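You operate a simulated robot arm through the tools that you are given. There is no shell and no other tool. Be economical: measure what you need, move in short steps, check, and stop when the job is done.

The job below is to be done with a simulated two-armed robot. You get a single attempt, and the scene is never put back.

## Task
Close the lot: carry the green crate to the low stand with both hands, tip the sample in, lid it.
Fine: first bring the empty yellow crate to the table; the sample lies in the small tray, which goes back.

It is judged by the outcome, as a careful person would: the job done as asked, and still so three seconds after it is handed in. It fails if anything else is knocked over, pushed out of place, dropped, spilled or broken. Lids that push on must go on centred and level and be pressed home; caps that screw on are set level and turned clockwise until they are tight.

## Robot
Two 7-joint arms with two-finger parallel grippers on one trunk, on a base that drives. Base frame: it is fixed to the floor where the robot stands at the start and does not move with it; the origin is under the middle of the robot, x ahead of it, y to its left, z up; the surface under the hand at the start is at about z = 64. Units: cm, rad, N and s.
The left shoulder is at the start at [7, 13.4, 102.6], the right one opposite. With the tool pointing down near the work surface each hand reaches from about 10 to 64 cm from the robot's upright axis, wherever it stands, measured 20 degrees to its own side. Places, roughly: crate lid (30x20x6 cm) [150, 0, 80]; low stand [50, -10, 60]; picking table [170, 0, 80]; tray [175, 25, 50]. Payload 1.57 kg a hand.
The TCP of each hand is the grasp point between the finger pads, 3 cm short of the fingertips. In the tool frame z runs along the fingers and y along their closing line. Largest opening 8 cm; finger width 1.7, thickness 1.2; the body of the gripper, 4 by 8.2 cm, starts 8 cm behind the TCP.
Orientation is that of the tool frame in the base frame, as a unit quaternion [w, x, y, z]. With the fingers straight down and closing along the base's y, the tool's x points along the base's -x, its y along +y and its z along -z.

## Interface
- The arms move only by the tool apply_moves. It takes "left_increments", "right_increments" or both (then of equal length, played together; a hand with none holds still); each is one flat list of numbers, 7 for each row, row after row: the opening in per cent of the stroke, from 0 (shut) to 100 (fully open), then the shift along the tool's x, y, z in cm, then the turn, a rotation vector about the tool's x, y, z in rad. In form: [grip, tx, ty, tz, rx, ry, rz, grip, tx, ty, tz, rx, ry, rz, ...]. A call has 1 to 10 rows; each row shifts and turns the commanded pose from where the row before left it, along the tool's axes as they then stand. A row lasts 0.2 s, in which the tool goes at most 5 cm and 0.15 rad; a call with a longer step from one row to the next is refused whole, and so is a gripper value outside its range. Where a pose cannot be reached the arm comes as near as it can. A force on the tool above 40 N (or 10 N above the force at the start of the call, whichever is more), or a blocked arm, ends the call early, and 0.2 s more pass. Each finger travels about 15.3 cm/s and halts on what it meets, pressing with about 25 N; the grip force reading is that of the motor and also rises with nothing between the fingers. The clock runs only during rows and for 0.2 s after the last one: add rows that do not move to give the fingers time. It gives the time, the measured TCP pose, the force on the tool (base axes), the opening and the grip force at its end, in the units of the frame above (readings bear some noise), with the torque about the TCP (base axes, N m) and any sound that the robot's microphone picked up, and new pictures: "views" is both (left out), scene, wrist or none (wrist: the cameras of the hands that moved).
- Cameras (640 x 400 px; columns grow to the right, rows downward): "scene" is now at [13.19, -0.58, 124.12]; the picture's right is [-0.05, -1.00, 0.00], its down [-0.71, 0.04, -0.70] and it looks along [0.70, -0.04, -0.71] (base axes); focal length 214 px, centre (320, 200). "left" rides on the left gripper at [7.2, 0.7, -12.2] in its tool frame; the picture's right is [-0.09, 1.00, 0.00], its down [-0.84, -0.08, -0.54] and it looks along [-0.54, -0.05, 0.84] (tool axes); focal length 238 px, centre (320, 200). "right" rides on the right gripper at [7.2, -0.7, -12.2] in its tool frame; the picture's right is [0.09, 1.00, 0.00], its down [-0.84, 0.08, -0.54] and it looks along [-0.54, 0.05, 0.84] (tool axes); focal length 238 px, centre (320, 200). There is no depth. A picture from a camera that has moved, and an enlarged one, comes with that camera's place and axes in the base frame and with its lens.
- raise_lower(by): slides the trunk up (or, below 0, down) by that many cm; the arms and the scene camera ride with it, the base frame stays. It gives what a move gives, with no picture.
- drive_base(legs): drives the robot by 1 to 6 legs, each [ahead, left, turn to the left] in cm, cm and rad, along the robot's own axes; the way and the turn of a leg run together, so that a leg with both is an arc; at most 150 cm and 3.142 rad a leg. The arms and the cameras ride along, it lands a little off, and it stops where it bumps. It gives what a move gives, and a new picture of the scene camera.
- turn_head(pan, tilt): turns the head with the scene camera to pan (to the left, within 1.501 rad either way) and tilt (down, from -0.506 to 1.204), counted from straight ahead of the robot. It gives what a move gives, and a new picture of the scene camera.
- zoom(camera, box): a new picture of the part [left, top, right, bottom] of that camera's present view, enlarged. The clock stands still meanwhile.
- hand_in(): hands the job in; it is judged then, once.

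Work in short steps. Places have to be worked out from the pictures, the camera data and where the tool is seen: move nearer, look again, correct. Check each grasp and each placing, and mend what went wrong. You have 120 turns and 260 pictures in all, those below and enlarged ones among them. Open the grippers and draw the arms clear of the work before you hand the job in, unless the task says otherwise; then end with one line.

The tools are called after "Call:" as name(argument=value, ...) on one line, values as JSON. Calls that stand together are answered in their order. apply_moves: Moves the arms, as the interface text tells. Its arguments: {"type":"object","properties":{"left_increments":{"type":"array","items":{"type":"number"}},"right_increments":{"type":"array","items":{"type":"number"}},"views":{"type":"string","enum":["both","scene","wrist","none"]}},"required":[]} The other tools are called the same way: raise_lower (by) slides the trunk up or down; drive_base (legs) drives the base; turn_head (pan, tilt) turns the head that bears the scene camera; zoom (camera, box) takes an enlarged picture of a part of a camera's view; hand_in () hands the job in.

At the start:

```text
t: 0.0
left_tcp_pos: [36.37, 14.07, 111.68]
left_ee_rot: [0.0, 0.0, 1.0, 0.0]
left_wrist_force: [0.4, 0.1, 0.0]
left_moment: [0.03, 0.0, -0.01]
left_grip_width: 7.99
left_grasp_force: 0.1
right_tcp_pos: [43.21, -18.82, 104.08]
right_ee_rot: [0.0, 0.0, 1.0, -0.001]
right_wrist_force: [-0.8, 0.0, -0.6]
right_moment: [0.03, 0.01, -0.01]
right_grip_width: 8.0
right_grasp_force: 0.1
trunk travel left (down, up): [-60.0, 34.0]
robot x, y, heading: [-0.14, 0.13, 0.007]
head pan, tilt: [-0.054, 0.791]
```

scene: 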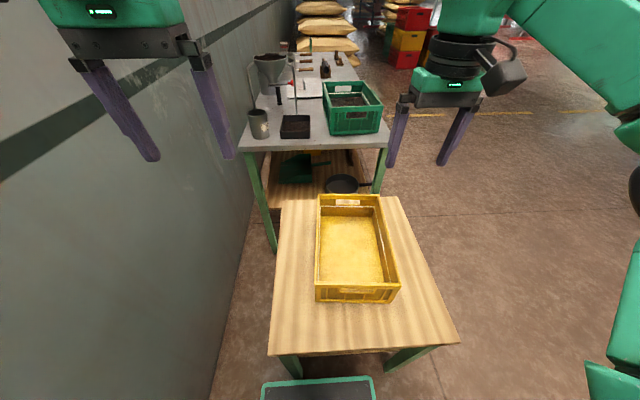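
right: 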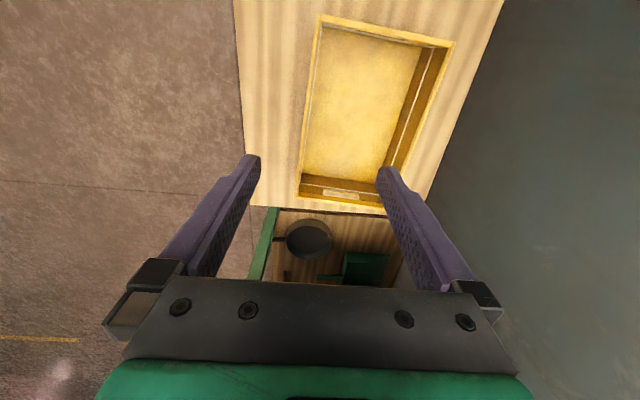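
left: 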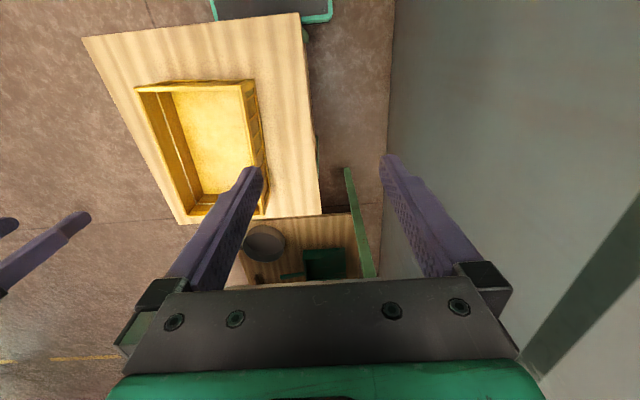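

The low stand with the empty yellow crate is right ahead; the picking table with the green crate and small black tray is behind it. I'll enlarge the table to see its contents.

Call:
zoom(camera="scene", box=[230, 30, 400, 200])

Call:
zoom(camera="scene", box=[260, 180, 460, 380])

```text
2.35 times, centred on (315, 115) of scene
camera zoom: at [13.19, -0.58, 124.12], right [-0.05, -1.0, 0.0], down [-0.71, 0.04, -0.7], along [0.7, -0.04, -0.71], focal length 505 px, centre (332, 400)
```

zoom: 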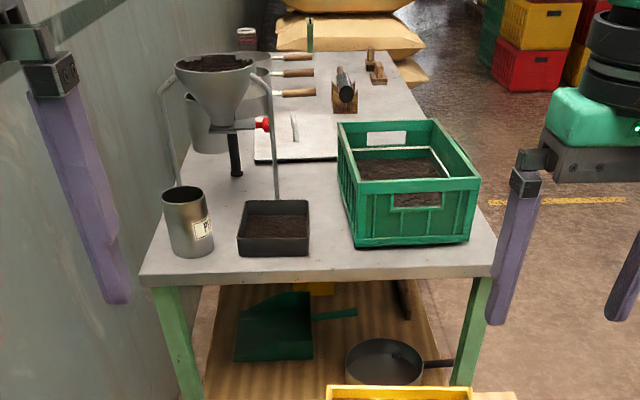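

```text
2.00 times, centred on (360, 280) of scene
camera zoom: at [13.19, -0.58, 124.12], right [-0.05, -1.0, 0.0], down [-0.71, 0.04, -0.7], along [0.7, -0.04, -0.71], focal length 429 px, centre (240, 40)
```

zoom: 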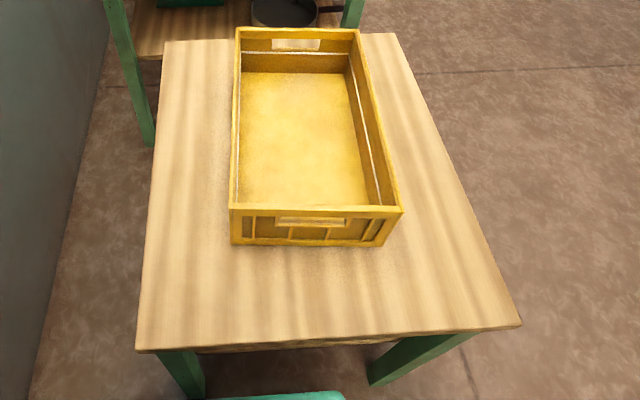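

Judged from the picture, the stand top is at z≈64 and the yellow crate spans about x 34..64, y −1..−20 with its rim near z≈73. I'm bringing both hands over the middles of its long walls to look closer.

Call:
apply_moves(left_increments=[60, -2.1, -2.5, 3.67, 0, 0, 0, 60, -2.1, -2.5, 3.67, 0, 0, 0, 60, -2.1, -2.5, 3.67, 0, 0, 0, 60, -2.1, -2.5, 3.67, 0, 0, 0, 60, -2.1, -2.5, 3.67, 0, 0, 0, 60, -2.1, -2.5, 3.67, 0, 0, 0, 60, 0, 0, 0, 0, 0, 0], right_increments=[60, -0.97, -0.2, 2.33, 0, 0, 0, 60, -0.97, -0.2, 2.33, 0, 0, 0, 60, -0.97, -0.2, 2.33, 0, 0, 0, 60, -0.97, -0.2, 2.33, 0, 0, 0, 60, -0.97, -0.2, 2.33, 0, 0, 0, 60, -0.97, -0.2, 2.33, 0, 0, 0, 60, 0, 0, 0, 0, 0, 0])

```text
t: 1.6
left_tcp_pos: [48.64, -0.68, 89.84]
left_ee_rot: [0.0, 0.0, 1.0, 0.0]
left_wrist_force: [-0.5, 0.6, -0.8]
left_moment: [-0.04, -0.06, 0.0]
left_grip_width: 4.79
left_grasp_force: 0.1
right_tcp_pos: [48.91, -19.89, 90.18]
right_ee_rot: [0.001, 0.0, 1.0, 0.0]
right_wrist_force: [-0.2, 0.4, 0.5]
right_moment: [-0.01, 0.01, 0.02]
right_grip_width: 4.8
right_grasp_force: 0.0
trunk travel left (down, up): [-60.0, 34.0]
robot x, y, heading: [0.09, -0.07, -0.002]
head pan, tilt: [-0.054, 0.791]
camera scene: at [13.08, -0.49, 124.13], right [-0.05, -1.0, 0.0], down [-0.71, 0.04, -0.7], along [0.7, -0.04, -0.71], focal length 214 px, centre (320, 200)
camera right: at [41.77, -20.63, 102.32], right [-0.09, 1.0, 0.0], down [0.84, 0.08, 0.54], along [0.54, 0.05, -0.84], focal length 238 px, centre (320, 200)
camera left: at [41.62, -0.04, 102.06], right [0.09, 1.0, 0.0], down [0.84, -0.08, 0.54], along [0.54, -0.05, -0.84], focal length 238 px, centre (320, 200)
```

scene: 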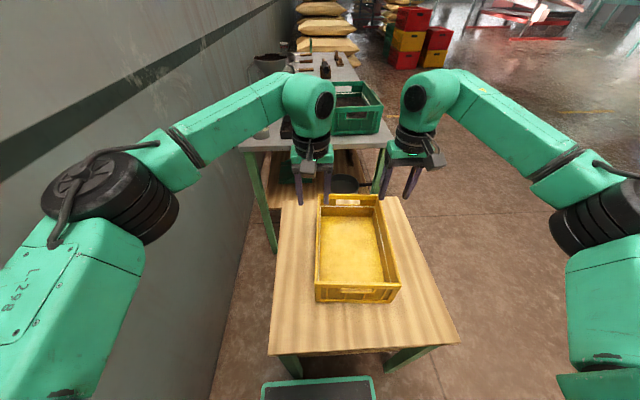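
right: 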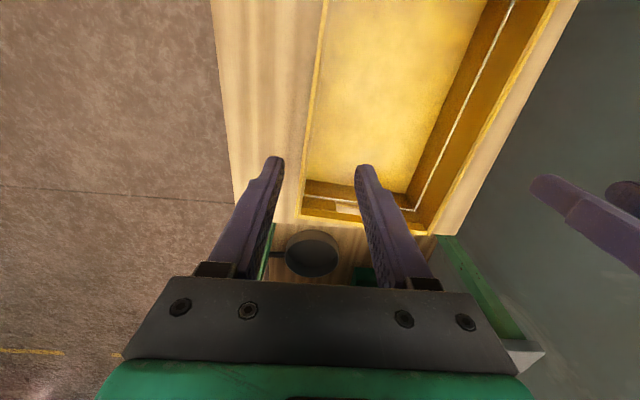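
left: 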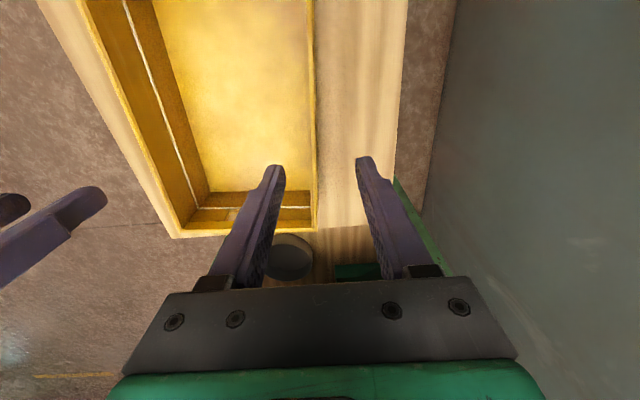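

The crate seems turned about −0.06 rad, with its walls near y≈−2.0 and −20.0 at x≈49. I'm lowering to just above the rim with a small yaw, then checking again.

Call:
apply_moves(left_increments=[60, 0, -0.5, 3.5, 0, 0, 0.02, 60, 0, -0.5, 3.5, 0, 0, 0.02, 60, 0, -0.3, 3.0, 0, 0, 0.02, 60, 0, 0, 0, 0, 0, 0], right_increments=[60, 0, 0, 3.5, 0, 0, 0.02, 60, 0, 0, 3.5, 0, 0, 0.02, 60, 0, 0, 3.0, 0, 0, 0.02, 60, 0, 0, 0, 0, 0, 0])

```text
t: 2.6
left_tcp_pos: [49.07, -2.2, 79.51]
left_ee_rot: [0.001, 0.031, 1.0, 0.0]
left_wrist_force: [-0.4, 0.2, -0.1]
left_moment: [0.01, -0.03, 0.02]
left_grip_width: 4.81
left_grasp_force: 0.1
right_tcp_pos: [48.94, -20.03, 80.3]
right_ee_rot: [0.002, 0.03, 1.0, 0.0]
right_wrist_force: [0.3, 0.1, -0.1]
right_moment: [-0.06, 0.0, -0.02]
right_grip_width: 4.8
right_grasp_force: 0.0
trunk travel left (down, up): [-60.0, 34.0]
robot x, y, heading: [0.0, -0.31, 0.004]
head pan, tilt: [-0.054, 0.791]
camera scene: at [13.14, -0.57, 124.13], right [-0.05, -1.0, 0.0], down [-0.71, 0.04, -0.7], along [0.7, -0.04, -0.71], focal length 214 px, centre (320, 200)
camera right: at [41.79, -20.26, 92.38], right [-0.03, 1.0, 0.0], down [0.84, 0.03, 0.54], along [0.54, 0.02, -0.84], focal length 238 px, centre (320, 200)
camera left: at [42.05, -0.98, 91.79], right [0.15, 0.99, 0.0], down [0.83, -0.13, 0.54], along [0.54, -0.08, -0.84], focal length 238 px, centre (320, 200)
```

scene: 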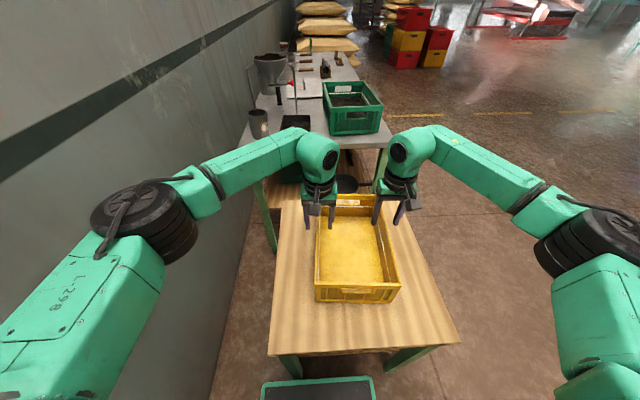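
right: 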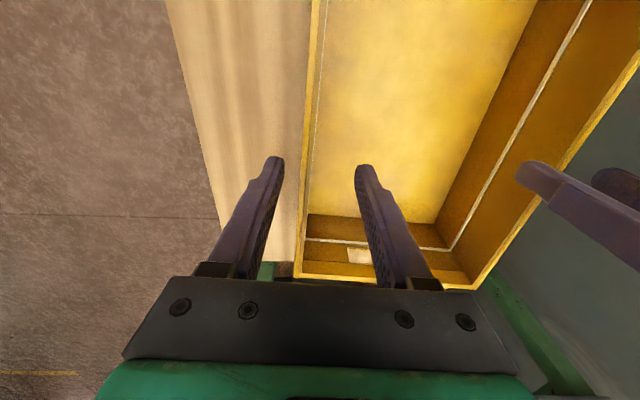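
left: 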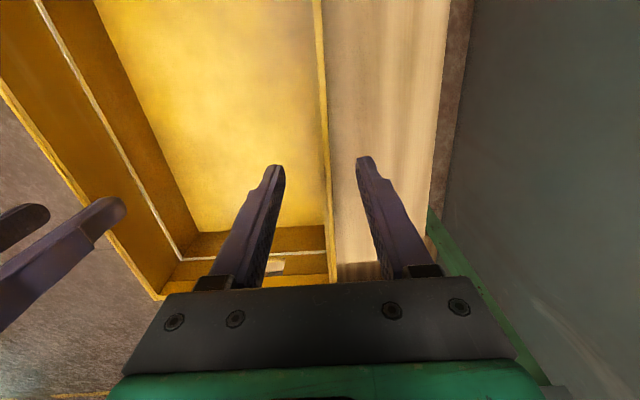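

Both walls are thin and lie between the fingers, slightly outboard of centre. I'm shifting slightly and lowering so the TCPs are about 2.5 cm below the rim.

Call:
apply_moves(left_increments=[60, 0, 0.25, 2.5, 0, 0, 0, 60, 0, 0.25, 2.5, 0, 0, 0, 60, 0, 0, 2.0, 0, 0, 0, 60, 0, 0, 1.5, 0, 0, 0, 60, 0, 0, 0, 0, 0, 0], right_increments=[60, 0, -0.4, 2.7, 0, 0, 0, 60, 0, -0.4, 2.7, 0, 0, 0, 60, 0, 0, 2.4, 0, 0, 0, 60, 0, 0, 1.5, 0, 0, 0, 60, 0, 0, 0, 0, 0, 0])

```text
t: 3.8
left_tcp_pos: [48.99, -1.56, 71.24]
left_ee_rot: [0.0, 0.029, 1.0, 0.0]
left_wrist_force: [0.3, 0.4, 0.3]
left_moment: [-0.03, 0.02, -0.01]
left_grip_width: 4.82
left_grasp_force: 0.1
right_tcp_pos: [49.02, -20.74, 71.0]
right_ee_rot: [0.0, 0.03, 1.0, 0.0]
right_wrist_force: [0.9, -0.9, -0.3]
right_moment: [0.01, -0.01, 0.01]
right_grip_width: 4.81
right_grasp_force: 0.1
trunk travel left (down, up): [-60.0, 34.0]
robot x, y, heading: [-0.07, -0.2, 0.001]
head pan, tilt: [-0.054, 0.791]
camera scene: at [13.17, -0.58, 124.12], right [-0.05, -1.0, 0.0], down [-0.71, 0.04, -0.7], along [0.7, -0.04, -0.71], focal length 214 px, centre (320, 200)
camera right: at [41.93, -20.91, 83.07], right [-0.03, 1.0, 0.0], down [0.84, 0.03, 0.54], along [0.54, 0.02, -0.84], focal length 238 px, centre (320, 200)
camera left: at [41.98, -0.6, 83.43], right [0.15, 0.99, 0.0], down [0.83, -0.13, 0.54], along [0.54, -0.08, -0.84], focal length 238 px, centre (320, 200)
```

scene: 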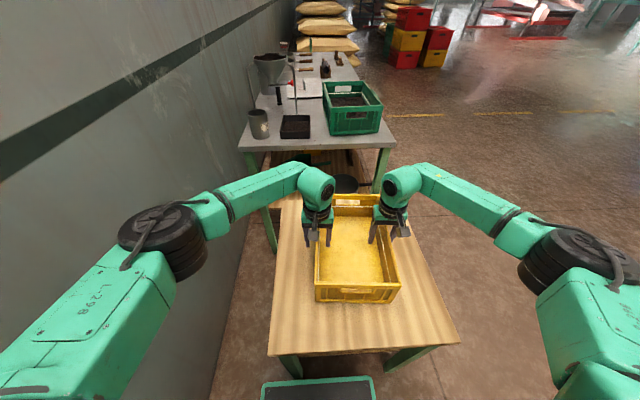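
right: 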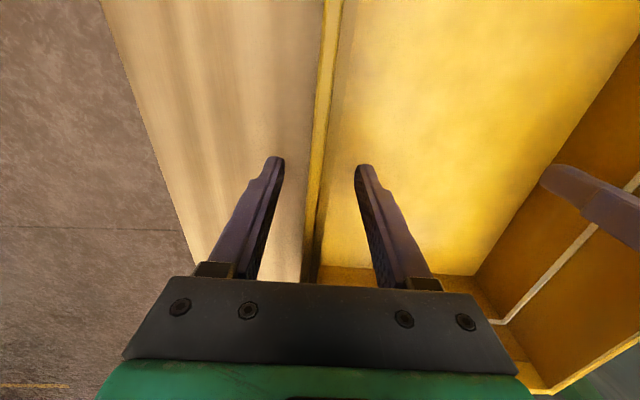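
left: 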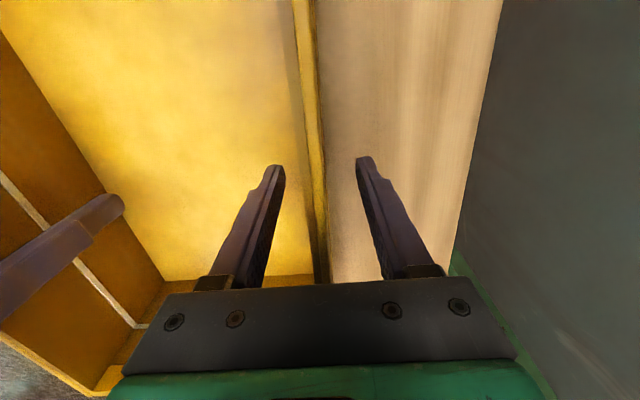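

I'll check how far the fingertips are below the rim.

Call:
zoom(camera="scene", box=[290, 190, 410, 310])

```text
3.33 times, centred on (350, 250) of scene
camera zoom: at [13.17, -0.58, 124.12], right [-0.05, -1.0, 0.0], down [-0.71, 0.04, -0.7], along [0.7, -0.04, -0.71], focal length 715 px, centre (220, 33)
```

zoom: 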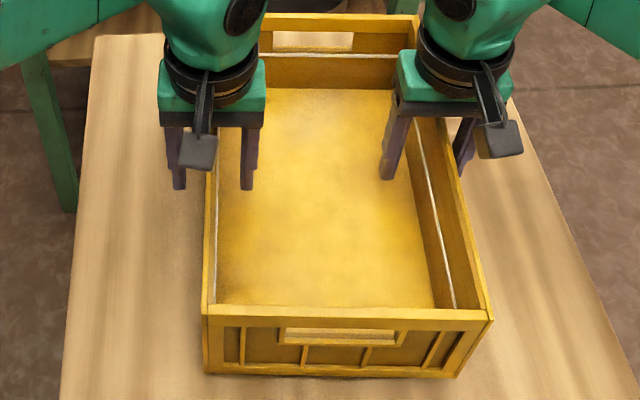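

The tips are below the rim on both sides. I'm going 1 cm deeper and closing.

Call:
apply_moves(left_increments=[60, 0, 0, 1.2, 0, 0, 0, 30, 0, 0, 0, 0, 0, 0, 0, 0, 0, 0, 0, 0, 0, 0, 0, 0, 0, 0, 0, 0, 0, 0, 0, 0, 0, 0, 0], right_increments=[60, 0, 0, 1.0, 0, 0, 0, 30, 0, 0, 0, 0, 0, 0, 0, 0, 0, 0, 0, 0, 0, 0, 0, 0, 0, 0, 0, 0, 0, 0, 0, 0, 0, 0, 0])

```text
t: 5.0
left_tcp_pos: [48.98, -1.72, 69.93]
left_ee_rot: [0.0, 0.029, 1.0, 0.003]
left_wrist_force: [-4.7, 22.0, 4.8]
left_moment: [-1.76, -0.04, -0.4]
left_grip_width: 0.8
left_grasp_force: 25.3
right_tcp_pos: [49.14, -20.85, 69.98]
right_ee_rot: [0.001, 0.032, 0.999, -0.001]
right_wrist_force: [4.7, -23.1, 0.2]
right_moment: [1.63, 0.36, -0.37]
right_grip_width: 0.81
right_grasp_force: 25.2
trunk travel left (down, up): [-60.0, 34.0]
robot x, y, heading: [0.31, 0.08, -0.005]
head pan, tilt: [-0.054, 0.791]
camera scene: at [13.16, -0.61, 124.13], right [-0.05, -1.0, 0.0], down [-0.71, 0.04, -0.7], along [0.7, -0.04, -0.71], focal length 214 px, centre (320, 200)
camera right: at [41.93, -21.07, 82.03], right [-0.03, 1.0, 0.0], down [0.84, 0.03, 0.54], along [0.54, 0.01, -0.84], focal length 238 px, centre (320, 200)
camera left: at [41.98, -0.53, 82.14], right [0.15, 0.99, 0.0], down [0.83, -0.13, 0.54], along [0.54, -0.08, -0.84], focal length 238 px, centre (320, 200)
```

scene: 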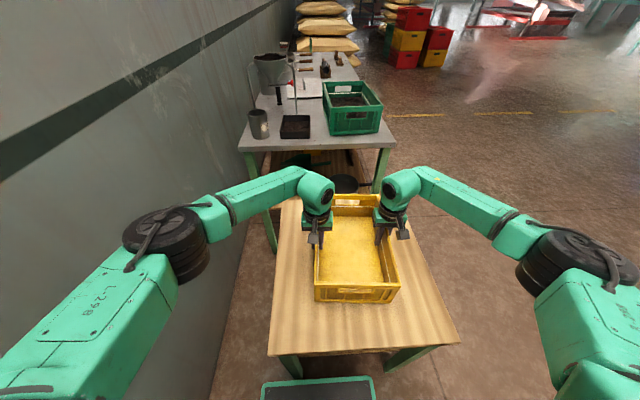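
right: 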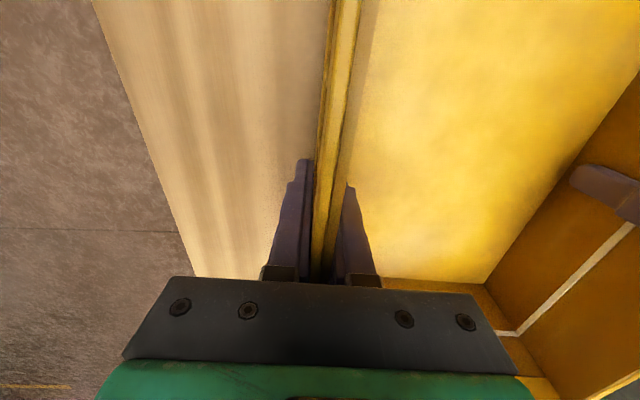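
left: 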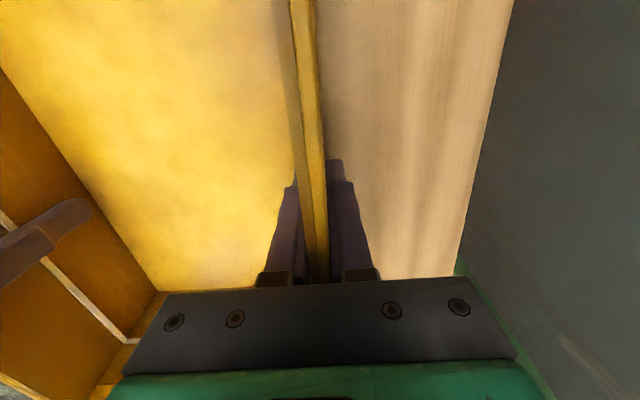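

Both walls are gripped (0.8 cm thick), but with an inner side load of about 22 N. I'll try easing the hands 0.3 cm outward to see whether it drops.

Call:
apply_moves(left_increments=[0, 0, 0.3, 0, 0, 0, 0, 0, 0, 0, 0, 0, 0, 0], right_increments=[0, 0, -0.3, 0, 0, 0, 0, 0, 0, 0, 0, 0, 0, 0], views="none")

```text
t: 5.6
left_tcp_pos: [48.84, -1.59, 69.82]
left_ee_rot: [0.0, 0.032, 1.0, -0.001]
left_wrist_force: [-4.5, -0.8, -0.6]
left_moment: [1.46, -0.19, -0.33]
left_grip_width: 0.77
left_grasp_force: 24.8
right_tcp_pos: [49.19, -20.74, 69.91]
right_ee_rot: [0.001, 0.029, 1.0, 0.001]
right_wrist_force: [2.9, 1.5, 1.9]
right_moment: [-1.39, 0.13, -0.38]
right_grip_width: 0.79
right_grasp_force: 24.6
trunk travel left (down, up): [-60.0, 34.0]
robot x, y, heading: [0.0, 0.1, 0.005]
head pan, tilt: [-0.054, 0.791]
```

The side load is gone, so I'll lift with the trunk: first 4 cm to check the hold.

Call:
raise_lower(by=4)

Call:
raise_lower(by=22)

Call:
turn_head(pan=-0.05, tilt=0.6)

```text
t: 6.4
left_tcp_pos: [49.04, -1.6, 73.76]
left_ee_rot: [-0.001, 0.032, 0.999, -0.001]
left_wrist_force: [-3.0, -17.9, -5.8]
left_moment: [2.02, 0.02, -0.33]
left_grip_width: 0.79
left_grasp_force: 24.8
right_tcp_pos: [49.23, -20.86, 73.84]
right_ee_rot: [0.0, 0.03, 1.0, 0.001]
right_wrist_force: [3.5, 17.1, 2.2]
right_moment: [-1.34, -0.07, -0.4]
right_grip_width: 0.81
right_grasp_force: 24.7
trunk travel left (down, up): [-64.0, 30.0]
robot x, y, heading: [0.34, 0.08, -0.005]
head pan, tilt: [-0.054, 0.791]
```

```text
t: 8.8
left_tcp_pos: [49.06, -1.52, 95.86]
left_ee_rot: [0.0, 0.032, 0.999, -0.001]
left_wrist_force: [-3.3, -32.4, -6.3]
left_moment: [2.09, 0.2, -0.3]
left_grip_width: 0.84
left_grasp_force: 25.1
right_tcp_pos: [49.2, -20.78, 95.84]
right_ee_rot: [-0.001, 0.03, 1.0, 0.003]
right_wrist_force: [3.4, 31.8, 0.9]
right_moment: [-1.29, -0.22, -0.46]
right_grip_width: 0.79
right_grasp_force: 24.8
trunk travel left (down, up): [-86.0, 8.0]
robot x, y, heading: [-0.1, -0.18, -0.001]
head pan, tilt: [-0.054, 0.791]
```

```text
t: 9.5
left_tcp_pos: [49.0, -1.61, 95.96]
left_ee_rot: [-0.001, 0.031, 1.0, -0.001]
left_wrist_force: [-2.8, -31.8, -5.3]
left_moment: [2.02, 0.0, -0.31]
left_grip_width: 0.83
left_grasp_force: 24.9
right_tcp_pos: [49.32, -20.74, 95.9]
right_ee_rot: [-0.001, 0.03, 1.0, 0.002]
right_wrist_force: [3.7, 32.5, 1.0]
right_moment: [-1.33, 0.0, -0.46]
right_grip_width: 0.79
right_grasp_force: 24.6
trunk travel left (down, up): [-86.0, 8.0]
robot x, y, heading: [0.03, 0.25, 0.001]
head pan, tilt: [-0.051, 0.6]
camera scene: at [14.01, -0.61, 151.71], right [-0.05, -1.0, 0.0], down [-0.57, 0.03, -0.82], along [0.82, -0.04, -0.57], focal length 214 px, centre (320, 200)
```

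scene: 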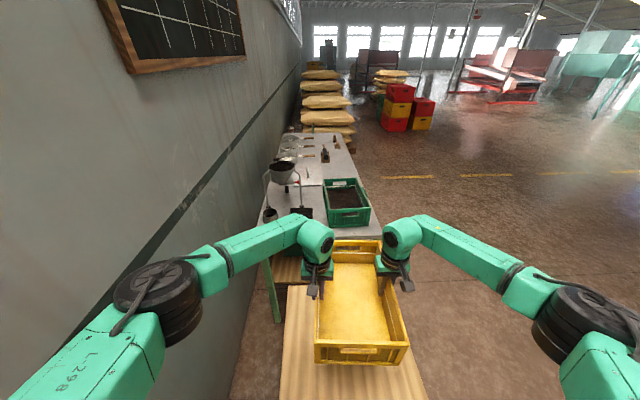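

The pull is now outward at 32 N, so I'll ease the hands 0.4 cm inward each. Then I'll back off and drive around the stand on the open right side, well clear of the table.

Call:
apply_moves(left_increments=[0, 0, -0.4, 0, 0, 0, 0, 0, 0, 0, 0, 0, 0, 0], right_increments=[0, 0, 0.4, 0, 0, 0, 0, 0, 0, 0, 0, 0, 0, 0], views="none")

Call:
drive_base(legs=[[-12, 0, 0], [0, -95, 0]])

```text
t: 10.1
left_tcp_pos: [49.1, -1.63, 95.83]
left_ee_rot: [0.001, 0.028, 1.0, 0.002]
left_wrist_force: [-4.2, -1.6, -2.6]
left_moment: [-1.37, -0.18, -0.38]
left_grip_width: 0.83
left_grasp_force: 25.0
right_tcp_pos: [49.14, -20.97, 95.79]
right_ee_rot: [-0.001, 0.031, 1.0, -0.002]
right_wrist_force: [4.5, 1.2, -1.0]
right_moment: [1.63, 0.17, -0.37]
right_grip_width: 0.8
right_grasp_force: 25.2
trunk travel left (down, up): [-86.0, 8.0]
robot x, y, heading: [-0.05, -0.18, 0.001]
head pan, tilt: [-0.051, 0.6]
```

```text
t: 11.3
left_tcp_pos: [47.18, -1.06, 95.76]
left_ee_rot: [-0.002, 0.024, 1.0, 0.001]
left_wrist_force: [-4.1, 2.9, -1.6]
left_moment: [-1.48, -0.71, -0.4]
left_grip_width: 0.83
left_grasp_force: 24.8
right_tcp_pos: [47.44, -20.39, 95.87]
right_ee_rot: [0.0, 0.03, 1.0, -0.001]
right_wrist_force: [4.1, -3.4, -2.9]
right_moment: [1.41, 0.68, -0.31]
right_grip_width: 0.81
right_grasp_force: 24.8
trunk travel left (down, up): [-86.0, 8.0]
robot x, y, heading: [-1.77, 0.16, 0.004]
head pan, tilt: [-0.051, 0.6]
stopped in leg 1: the robot was blocked; the commanded pose is now the measured one
camera scene: at [12.06, -0.25, 151.71], right [-0.04, -1.0, 0.0], down [-0.57, 0.02, -0.82], along [0.82, -0.04, -0.57], focal length 214 px, centre (320, 200)
```

scene: 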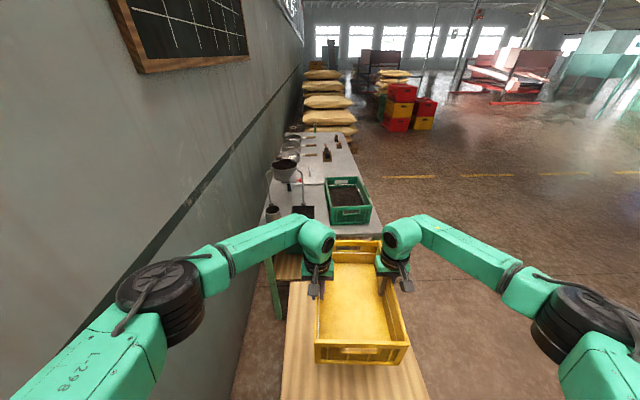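

Something behind blocks backing up, so I'll look left and right before moving.

Call:
turn_head(pan=-1.5, tilt=0.7)

Call:
turn_head(pan=0.0, tilt=1.2)

```text
t: 12.9
left_tcp_pos: [47.01, -1.02, 95.77]
left_ee_rot: [-0.001, 0.024, 1.0, 0.002]
left_wrist_force: [-3.9, 2.9, 0.1]
left_moment: [-1.66, 0.17, -0.4]
left_grip_width: 0.83
left_grasp_force: 24.4
right_tcp_pos: [47.33, -20.35, 95.93]
right_ee_rot: [0.001, 0.029, 1.0, -0.002]
right_wrist_force: [5.4, -2.8, -3.2]
right_moment: [1.43, -0.19, -0.32]
right_grip_width: 0.81
right_grasp_force: 25.2
trunk travel left (down, up): [-86.0, 8.0]
robot x, y, heading: [-1.8, 0.43, 0.007]
head pan, tilt: [-1.499, 0.7]
camera scene: at [3.81, -8.4, 150.86], right [-1.0, -0.08, 0.0], down [-0.05, 0.64, -0.76], along [0.06, -0.76, -0.64], focal length 214 px, centre (320, 200)
```

scene: 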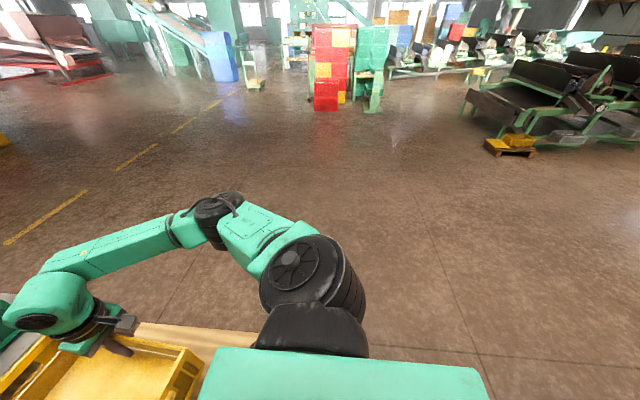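

```text
t: 14.5
left_tcp_pos: [47.1, -1.05, 95.88]
left_ee_rot: [-0.001, 0.024, 1.0, 0.002]
left_wrist_force: [-4.4, 3.5, -1.3]
left_moment: [-1.55, 0.39, -0.46]
left_grip_width: 0.82
left_grasp_force: 24.6
right_tcp_pos: [47.32, -20.27, 95.82]
right_ee_rot: [-0.001, 0.029, 1.0, -0.001]
right_wrist_force: [4.9, -2.8, -2.4]
right_moment: [1.42, -0.35, -0.36]
right_grip_width: 0.81
right_grasp_force: 25.2
trunk travel left (down, up): [-86.0, 8.0]
robot x, y, heading: [-1.88, 0.05, 0.005]
head pan, tilt: [0.0, 1.201]
camera scene: at [8.74, 0.1, 147.26], right [0.01, -1.0, 0.0], down [-0.93, -0.01, -0.36], along [0.36, 0.0, -0.93], focal length 214 px, centre (320, 200)
```

scene: 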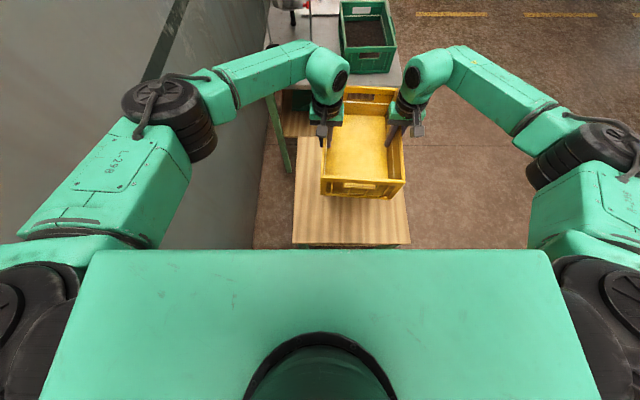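

The right side is clear, so I'll slide right instead of backing.

Call:
drive_base(legs=[[0, -95, 0]])

```text
t: 19.4
left_tcp_pos: [49.03, -93.05, 95.82]
left_ee_rot: [-0.001, 0.012, 1.0, 0.002]
left_wrist_force: [-4.3, 2.2, -1.4]
left_moment: [-1.59, -0.03, -0.42]
left_grip_width: 0.83
left_grasp_force: 25.2
right_tcp_pos: [49.8, -112.36, 95.82]
right_ee_rot: [0.001, 0.018, 1.0, -0.002]
right_wrist_force: [4.8, -2.7, -1.7]
right_moment: [1.46, 0.0, -0.32]
right_grip_width: 0.81
right_grasp_force: 24.9
trunk travel left (down, up): [-86.0, 8.0]
robot x, y, heading: [-0.04, -92.74, 0.034]
head pan, tilt: [0.0, 1.201]
camera scene: at [10.63, -92.88, 147.26], right [0.03, -1.0, 0.0], down [-0.93, -0.03, -0.36], along [0.36, 0.01, -0.93], focal length 214 px, centre (320, 200)
```

scene: 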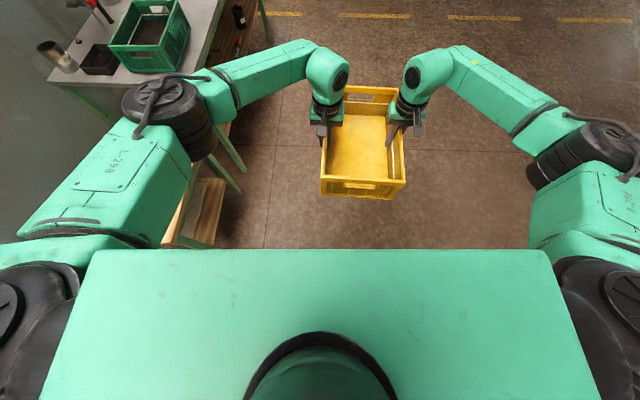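

Now I'll drive forward alongside the table and look left with the head before turning.

Call:
drive_base(legs=[[120, -5, 0]])

Call:
turn_head(pan=1.45, tilt=0.6)

```text
t: 25.5
left_tcp_pos: [170.36, -92.25, 95.9]
left_ee_rot: [-0.001, 0.003, 1.0, 0.002]
left_wrist_force: [-4.2, 2.5, -1.0]
left_moment: [-1.56, -0.17, -0.42]
left_grip_width: 0.81
left_grasp_force: 24.4
right_tcp_pos: [171.47, -111.44, 95.83]
right_ee_rot: [0.001, 0.007, 1.0, -0.001]
right_wrist_force: [3.9, -2.8, -1.5]
right_moment: [1.5, 0.17, -0.28]
right_grip_width: 0.82
right_grasp_force: 24.8
trunk travel left (down, up): [-86.0, 8.0]
robot x, y, heading: [121.27, -92.96, 0.05]
head pan, tilt: [0.0, 1.201]
camera scene: at [131.9, -92.71, 147.27], right [0.05, -1.0, 0.0], down [-0.93, -0.05, -0.36], along [0.36, 0.02, -0.93], focal length 214 px, centre (320, 200)
```

scene: 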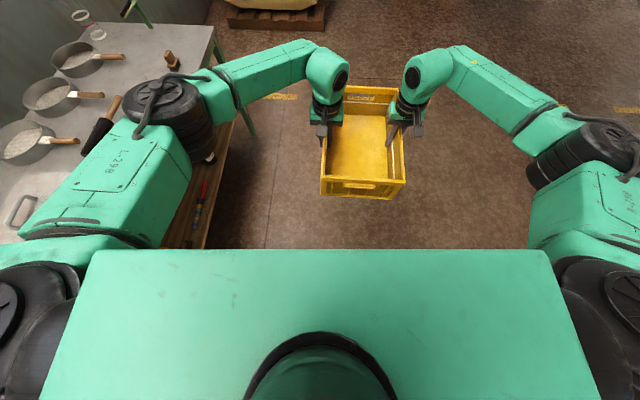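

```text
t: 27.1
left_tcp_pos: [170.36, -92.18, 95.8]
left_ee_rot: [-0.002, 0.004, 1.0, 0.001]
left_wrist_force: [-3.8, 2.9, -0.7]
left_moment: [-1.57, -0.05, -0.39]
left_grip_width: 0.79
left_grasp_force: 24.9
right_tcp_pos: [171.47, -111.48, 95.91]
right_ee_rot: [0.0, 0.007, 1.0, -0.001]
right_wrist_force: [3.5, -2.7, -2.8]
right_moment: [1.43, -0.03, -0.29]
right_grip_width: 0.81
right_grasp_force: 25.2
trunk travel left (down, up): [-86.0, 8.0]
robot x, y, heading: [121.46, -92.92, 0.049]
head pan, tilt: [1.45, 0.6]
camera scene: at [127.01, -84.18, 151.73], right [1.0, -0.07, 0.0], down [-0.04, -0.56, -0.82], along [0.06, 0.82, -0.57], focal length 214 px, centre (320, 200)
```

scene: 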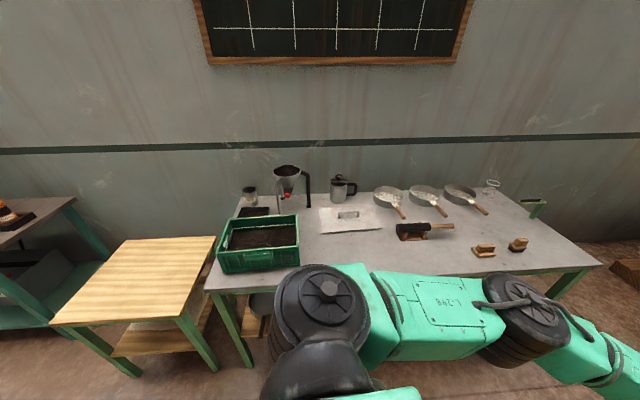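

From here I can see the table layout. The green crate is at x≈93–122, y≈−29..−8, the lid is at about (149, 1), and there are pans, a knife block and brushes. The clearest spot for the yellow crate is the right end, x≈226–246, so I'll drive there and turn to face the table.

Call:
drive_base(legs=[[106, -6, 0], [0, 0, 1.52]])

Call:
turn_head(pan=0, tilt=0.75)

```text
t: 36.3
left_tcp_pos: [229.68, -45.79, 95.77]
left_ee_rot: [-0.001, -0.684, 0.73, 0.001]
left_wrist_force: [-3.2, -2.5, -1.8]
left_moment: [-0.06, -1.6, -0.42]
left_grip_width: 0.82
left_grasp_force: 25.2
right_tcp_pos: [248.97, -45.74, 95.81]
right_ee_rot: [0.002, -0.681, 0.733, -0.001]
right_wrist_force: [3.0, 3.8, -3.2]
right_moment: [0.08, 1.53, -0.31]
right_grip_width: 0.8
right_grasp_force: 24.9
trunk travel left (down, up): [-86.0, 8.0]
robot x, y, heading: [228.11, -94.76, 1.561]
head pan, tilt: [1.45, 0.6]
camera scene: at [219.13, -88.73, 151.73], right [0.13, 0.99, 0.0], down [0.56, -0.07, -0.83], along [-0.82, 0.1, -0.56], focal length 214 px, centre (320, 200)
```

scene: 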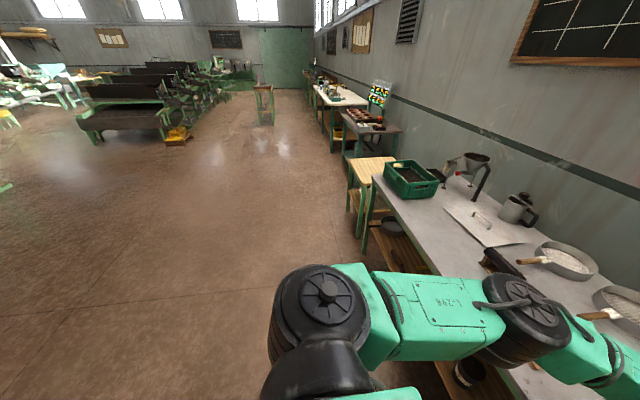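

```text
t: 37.9
left_tcp_pos: [229.74, -45.7, 95.89]
left_ee_rot: [-0.003, -0.684, 0.73, 0.0]
left_wrist_force: [-2.8, -4.1, -1.4]
left_moment: [-0.04, -1.65, -0.37]
left_grip_width: 0.83
left_grasp_force: 24.7
right_tcp_pos: [248.98, -45.65, 95.88]
right_ee_rot: [0.002, -0.681, 0.732, 0.0]
right_wrist_force: [3.2, 2.8, -3.0]
right_moment: [0.08, 1.47, -0.22]
right_grip_width: 0.79
right_grasp_force: 24.8
trunk travel left (down, up): [-86.0, 8.0]
robot x, y, heading: [227.18, -94.79, 1.563]
head pan, tilt: [0.0, 0.75]
camera scene: at [227.92, -81.56, 150.43], right [1.0, -0.01, 0.0], down [0.0, -0.68, -0.73], along [0.0, 0.73, -0.68], focal length 214 px, centre (320, 200)
```

scene: 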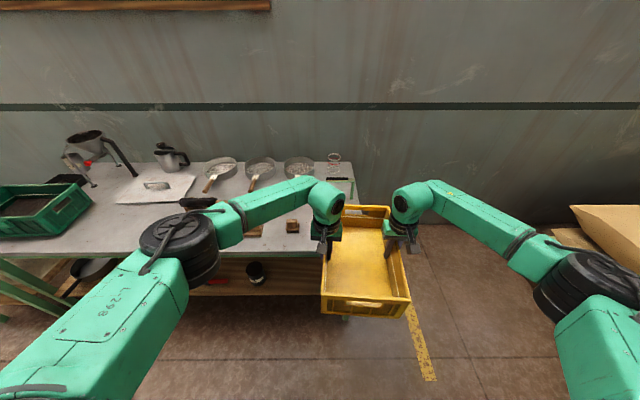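

The crate now hangs ahead of the table's right end. I'll enlarge to find the table edge and neighbouring objects.

Call:
zoom(camera="scene", box=[180, 130, 420, 280])

Call:
zoom(camera="left", box=[0, 0, 640, 400])

```text
2.67 times, centred on (300, 205) of scene
camera zoom: at [227.92, -81.56, 150.43], right [1.0, -0.01, 0.0], down [0.0, -0.68, -0.73], along [0.0, 0.73, -0.68], focal length 572 px, centre (373, 187)
```

zoom: 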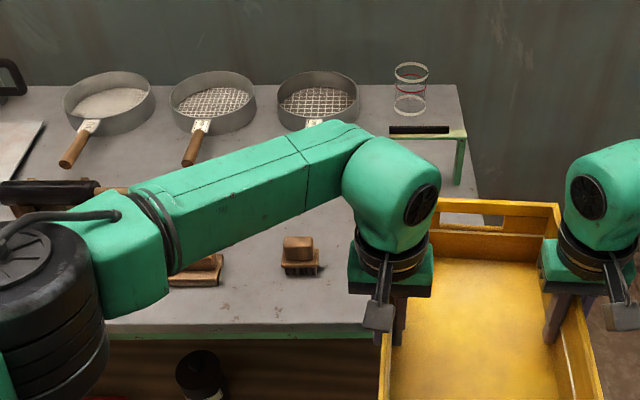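

```text
1.00 times, centred on (320, 200) of left (not enlarged: the box is as wide or as high as the picture)
camera zoom: at [228.77, -52.75, 108.1], right [-0.99, 0.16, 0.0], down [0.13, 0.83, 0.54], along [0.08, 0.53, -0.84], focal length 238 px, centre (320, 200)
```

zoom: 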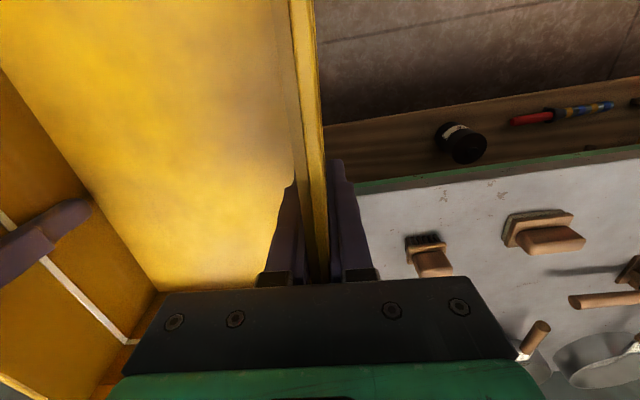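

A small green object stands near the table's right edge; I'll enlarge it further.

Call:
zoom(camera="scene", box=[300, 140, 380, 220])

```text
5.00 times, centred on (340, 180) of scene
camera zoom: at [227.92, -81.56, 150.43], right [1.0, -0.01, 0.0], down [0.0, -0.68, -0.73], along [0.0, 0.73, -0.68], focal length 1072 px, centre (220, 300)
```

zoom: 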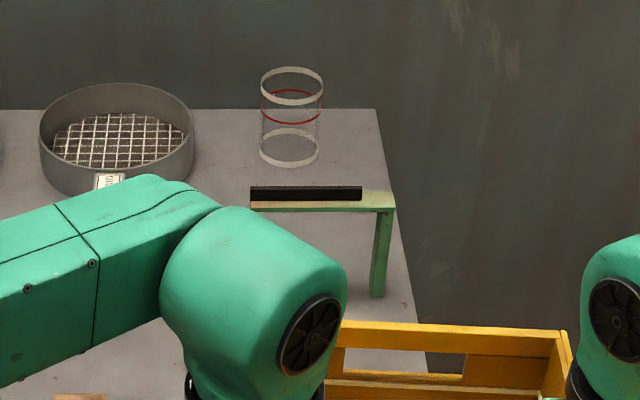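

A small rack at the right end leaves too little depth there. The better free spot is in front of the lid (x≈125–168, y≈−34..−10), with the crate's length along x. I'll draw the crate in, then rotate it in the air with both arms, watching the forces.

Call:
apply_moves(left_increments=[0, 2.37, 1.87, 0, 0, 0, 0, 0, 2.37, 1.87, 0, 0, 0, 0, 0, 2.37, 1.87, 0, 0, 0, 0, 0, 2.37, 1.87, 0, 0, 0, 0, 0, 0, 0, 0, 0, 0, 0], right_increments=[0, 2.37, 1.87, 0, 0, 0, 0, 0, 2.37, 1.87, 0, 0, 0, 0, 0, 2.37, 1.87, 0, 0, 0, 0, 0, 2.37, 1.87, 0, 0, 0, 0, 0, 0, 0, 0, 0, 0, 0], views="none")

Call:
apply_moves(left_increments=[0, -1.444, -0.011, 0, 0, 0, 0.15, 0, -1.444, -0.011, 0, 0, 0, 0.15, 0, 0, 0, 0, 0, 0, 0], right_increments=[0, 1.444, 0.011, 0, 0, 0, 0.15, 0, 1.444, 0.011, 0, 0, 0, 0.15, 0, 0, 0, 0, 0, 0, 0], views="scene")

```text
t: 39.1
left_tcp_pos: [221.6, -54.54, 95.88]
left_ee_rot: [0.0, -0.683, 0.73, 0.0]
left_wrist_force: [12.5, -4.7, 2.7]
left_moment: [0.05, -0.26, -0.47]
left_grip_width: 0.79
left_grasp_force: 25.0
right_tcp_pos: [240.84, -54.7, 95.96]
right_ee_rot: [0.0, -0.681, 0.732, 0.001]
right_wrist_force: [-12.0, 5.0, -7.5]
right_moment: [-0.09, -0.67, -0.43]
right_grip_width: 0.81
right_grasp_force: 24.7
trunk travel left (down, up): [-86.0, 8.0]
robot x, y, heading: [227.62, -94.82, 1.563]
head pan, tilt: [0.0, 0.75]
```

```text
t: 39.9
left_tcp_pos: [222.13, -51.76, 95.82]
left_ee_rot: [-0.002, -0.566, 0.824, 0.0]
left_wrist_force: [11.3, -8.0, -1.7]
left_moment: [0.15, -0.64, -0.48]
left_grip_width: 0.83
left_grasp_force: 24.9
right_tcp_pos: [240.49, -57.47, 95.89]
right_ee_rot: [0.001, -0.564, 0.826, 0.001]
right_wrist_force: [-11.3, 8.3, -3.1]
right_moment: [-0.15, 0.39, -0.41]
right_grip_width: 0.8
right_grasp_force: 25.0
trunk travel left (down, up): [-86.0, 8.0]
robot x, y, heading: [227.92, -95.18, 1.56]
head pan, tilt: [0.0, 0.75]
camera scene: at [227.91, -81.56, 150.43], right [1.0, -0.01, 0.0], down [0.0, -0.68, -0.73], along [0.01, 0.73, -0.68], focal length 214 px, centre (320, 200)
```

scene: 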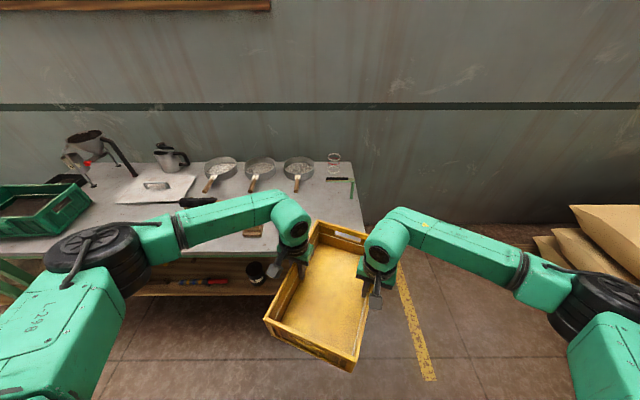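

Tracking is good and the forces are moderate. I'm rotating further, 4 rows.

Call:
apply_moves(left_increments=[0, -1.444, -0.011, 0, 0, 0, 0.15, 0, -1.444, -0.011, 0, 0, 0, 0.15, 0, -1.444, -0.011, 0, 0, 0, 0.15, 0, -1.444, -0.011, 0, 0, 0, 0.15, 0, 0, 0, 0, 0, 0, 0], right_increments=[0, 1.444, 0.011, 0, 0, 0, 0.15, 0, 1.444, 0.011, 0, 0, 0, 0.15, 0, 1.444, 0.011, 0, 0, 0, 0.15, 0, 1.444, 0.011, 0, 0, 0, 0.15, 0, 0, 0, 0, 0, 0, 0], views="scene")

```text
t: 41.1
left_tcp_pos: [223.61, -48.66, 95.81]
left_ee_rot: [-0.004, -0.416, 0.909, 0.002]
left_wrist_force: [-8.0, 7.7, -7.1]
left_moment: [-0.95, -0.43, -0.44]
left_grip_width: 1.05
left_grasp_force: 24.7
left hand out of reach, approached as far as the arm can: row 3, 4
right_tcp_pos: [237.19, -62.19, 95.77]
right_ee_rot: [0.002, -0.293, 0.956, -0.002]
right_wrist_force: [7.8, -8.8, 4.2]
right_moment: [1.71, 1.21, 0.48]
right_grip_width: 1.02
right_grasp_force: 25.4
trunk travel left (down, up): [-86.0, 8.0]
robot x, y, heading: [227.66, -94.92, 1.561]
head pan, tilt: [0.0, 0.75]
camera scene: at [227.96, -81.55, 150.43], right [1.0, -0.01, 0.0], down [-0.01, -0.68, -0.73], along [0.0, 0.73, -0.68], focal length 214 px, centre (320, 200)
```

scene: 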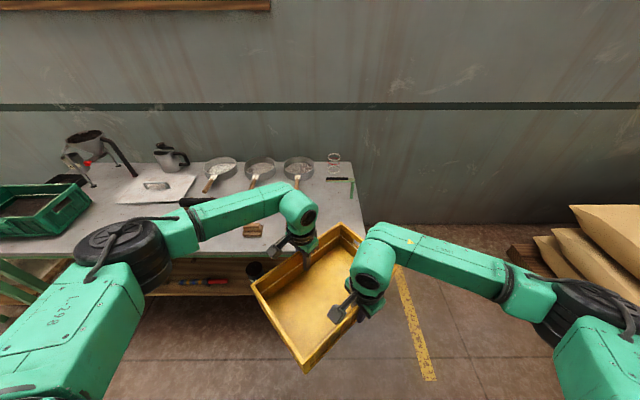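

The left wrist hit its limit at about 0.65 rad, so I'll turn the crate back. I'll set it down temporarily at the table's right end and regrasp it by its short ends from that side.

Call:
apply_moves(left_increments=[0, 1.43, -0.205, 0, 0, 0, -0.15, 0, 1.43, -0.205, 0, 0, 0, -0.15, 0, 1.43, -0.205, 0, 0, 0, -0.15, 0, 1.43, -0.205, 0, 0, 0, -0.15, 0, 1.43, -0.205, 0, 0, 0, -0.15, 0, 1.43, -0.205, 0, 0, 0, -0.15, 0, 0, 0, 0, 0, 0, 0], right_increments=[0, -1.43, 0.205, 0, 0, 0, -0.15, 0, -1.43, 0.205, 0, 0, 0, -0.15, 0, -1.43, 0.205, 0, 0, 0, -0.15, 0, -1.43, 0.205, 0, 0, 0, -0.15, 0, -1.43, 0.205, 0, 0, 0, -0.15, 0, -1.43, 0.205, 0, 0, 0, -0.15, 0, 0, 0, 0, 0, 0, 0])

```text
t: 42.7
left_tcp_pos: [222.11, -57.31, 95.86]
left_ee_rot: [0.003, 0.77, -0.638, 0.0]
left_wrist_force: [-29.7, -4.4, 4.2]
left_moment: [-0.52, -2.42, -0.46]
left_grip_width: 1.07
left_grasp_force: 25.1
right_tcp_pos: [241.13, -54.57, 95.96]
right_ee_rot: [0.004, -0.681, 0.732, -0.001]
right_wrist_force: [29.2, 4.6, -8.1]
right_moment: [0.7, 1.25, 0.45]
right_grip_width: 1.04
right_grasp_force: 25.0
trunk travel left (down, up): [-86.0, 8.0]
robot x, y, heading: [227.67, -94.7, 1.564]
head pan, tilt: [0.0, 0.75]
camera scene: at [227.91, -81.58, 150.44], right [1.0, -0.01, 0.0], down [0.0, -0.68, -0.73], along [0.01, 0.73, -0.68], focal length 214 px, centre (320, 200)
camera right: at [241.19, -61.87, 108.06], right [-1.0, -0.02, -0.01], down [-0.02, 0.84, 0.54], along [-0.01, 0.54, -0.84], focal length 238 px, centre (320, 200)
camera left: at [222.91, -64.4, 108.11], right [-1.0, -0.09, 0.0], down [-0.08, 0.84, 0.54], along [-0.05, 0.54, -0.84], focal length 238 px, centre (320, 200)
```

scene: 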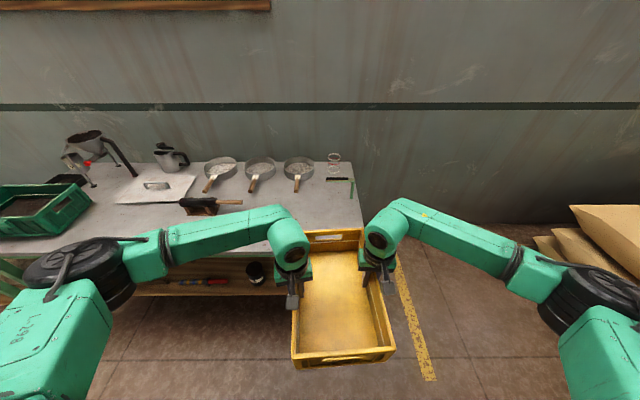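
right: 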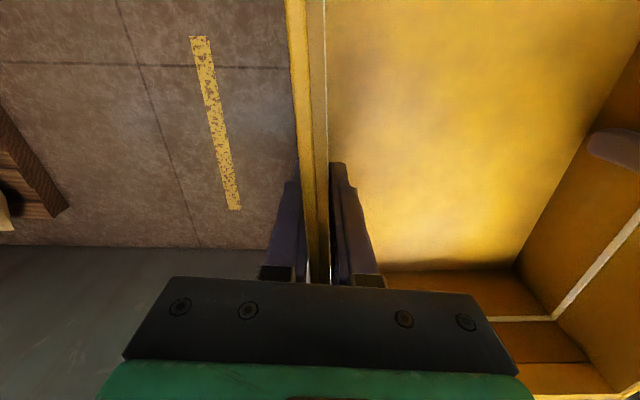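
left: 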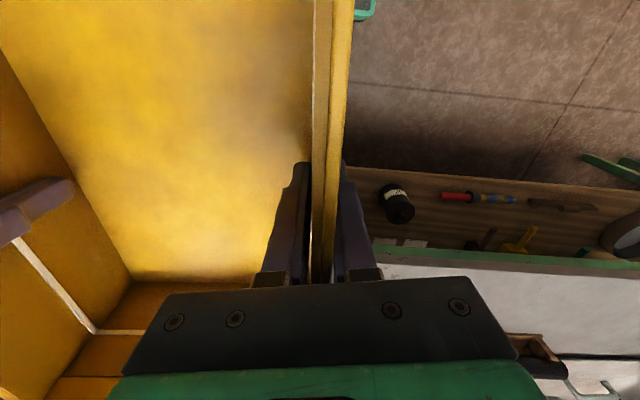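

The left command got rebased at its limit, so the left hand overshot back by 0.25 rad and sits 2.7 cm too near. I'm correcting that hand only.

Call:
apply_moves(left_increments=[0, -1.36, -0.05, 0, 0, 0, 0.125, 0, -1.36, 0.116, 0, 0, 0, 0.125, 0, 0, 0, 0, 0, 0, 0])

```text
t: 43.5
left_tcp_pos: [221.7, -54.37, 95.97]
left_ee_rot: [-0.003, -0.683, 0.73, 0.001]
left_wrist_force: [-17.8, -4.6, 0.0]
left_moment: [0.35, -1.62, -0.42]
left_grip_width: 0.83
left_grasp_force: 24.7
right_tcp_pos: [241.06, -54.74, 95.93]
right_ee_rot: [0.001, -0.68, 0.733, 0.0]
right_wrist_force: [18.3, 3.6, -4.3]
right_moment: [-0.35, 1.2, -0.45]
right_grip_width: 0.79
right_grasp_force: 24.9
trunk travel left (down, up): [-86.0, 8.0]
robot x, y, heading: [227.66, -94.89, 1.565]
head pan, tilt: [0.0, 0.75]
camera scene: at [227.91, -81.62, 150.44], right [1.0, -0.01, 0.0], down [0.0, -0.68, -0.73], along [0.01, 0.73, -0.68], focal length 214 px, centre (320, 200)
camera left: at [220.74, -61.39, 108.25], right [-0.99, 0.16, 0.0], down [0.13, 0.83, 0.54], along [0.08, 0.53, -0.84], focal length 238 px, centre (320, 200)
```

scene: 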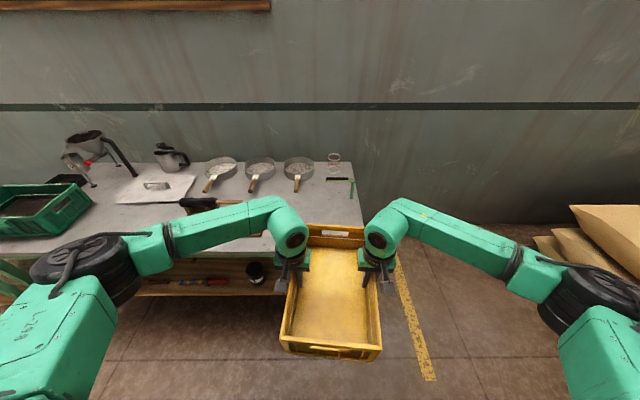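
left: 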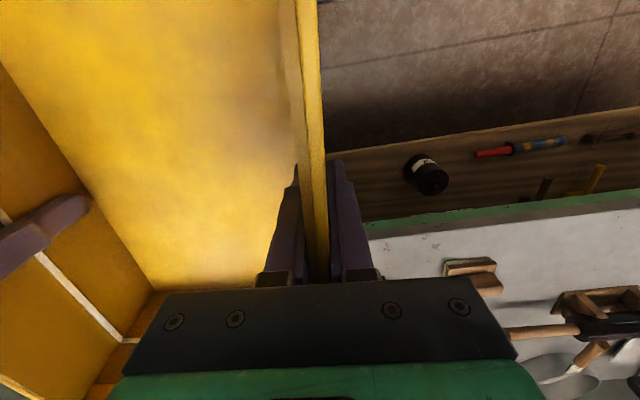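

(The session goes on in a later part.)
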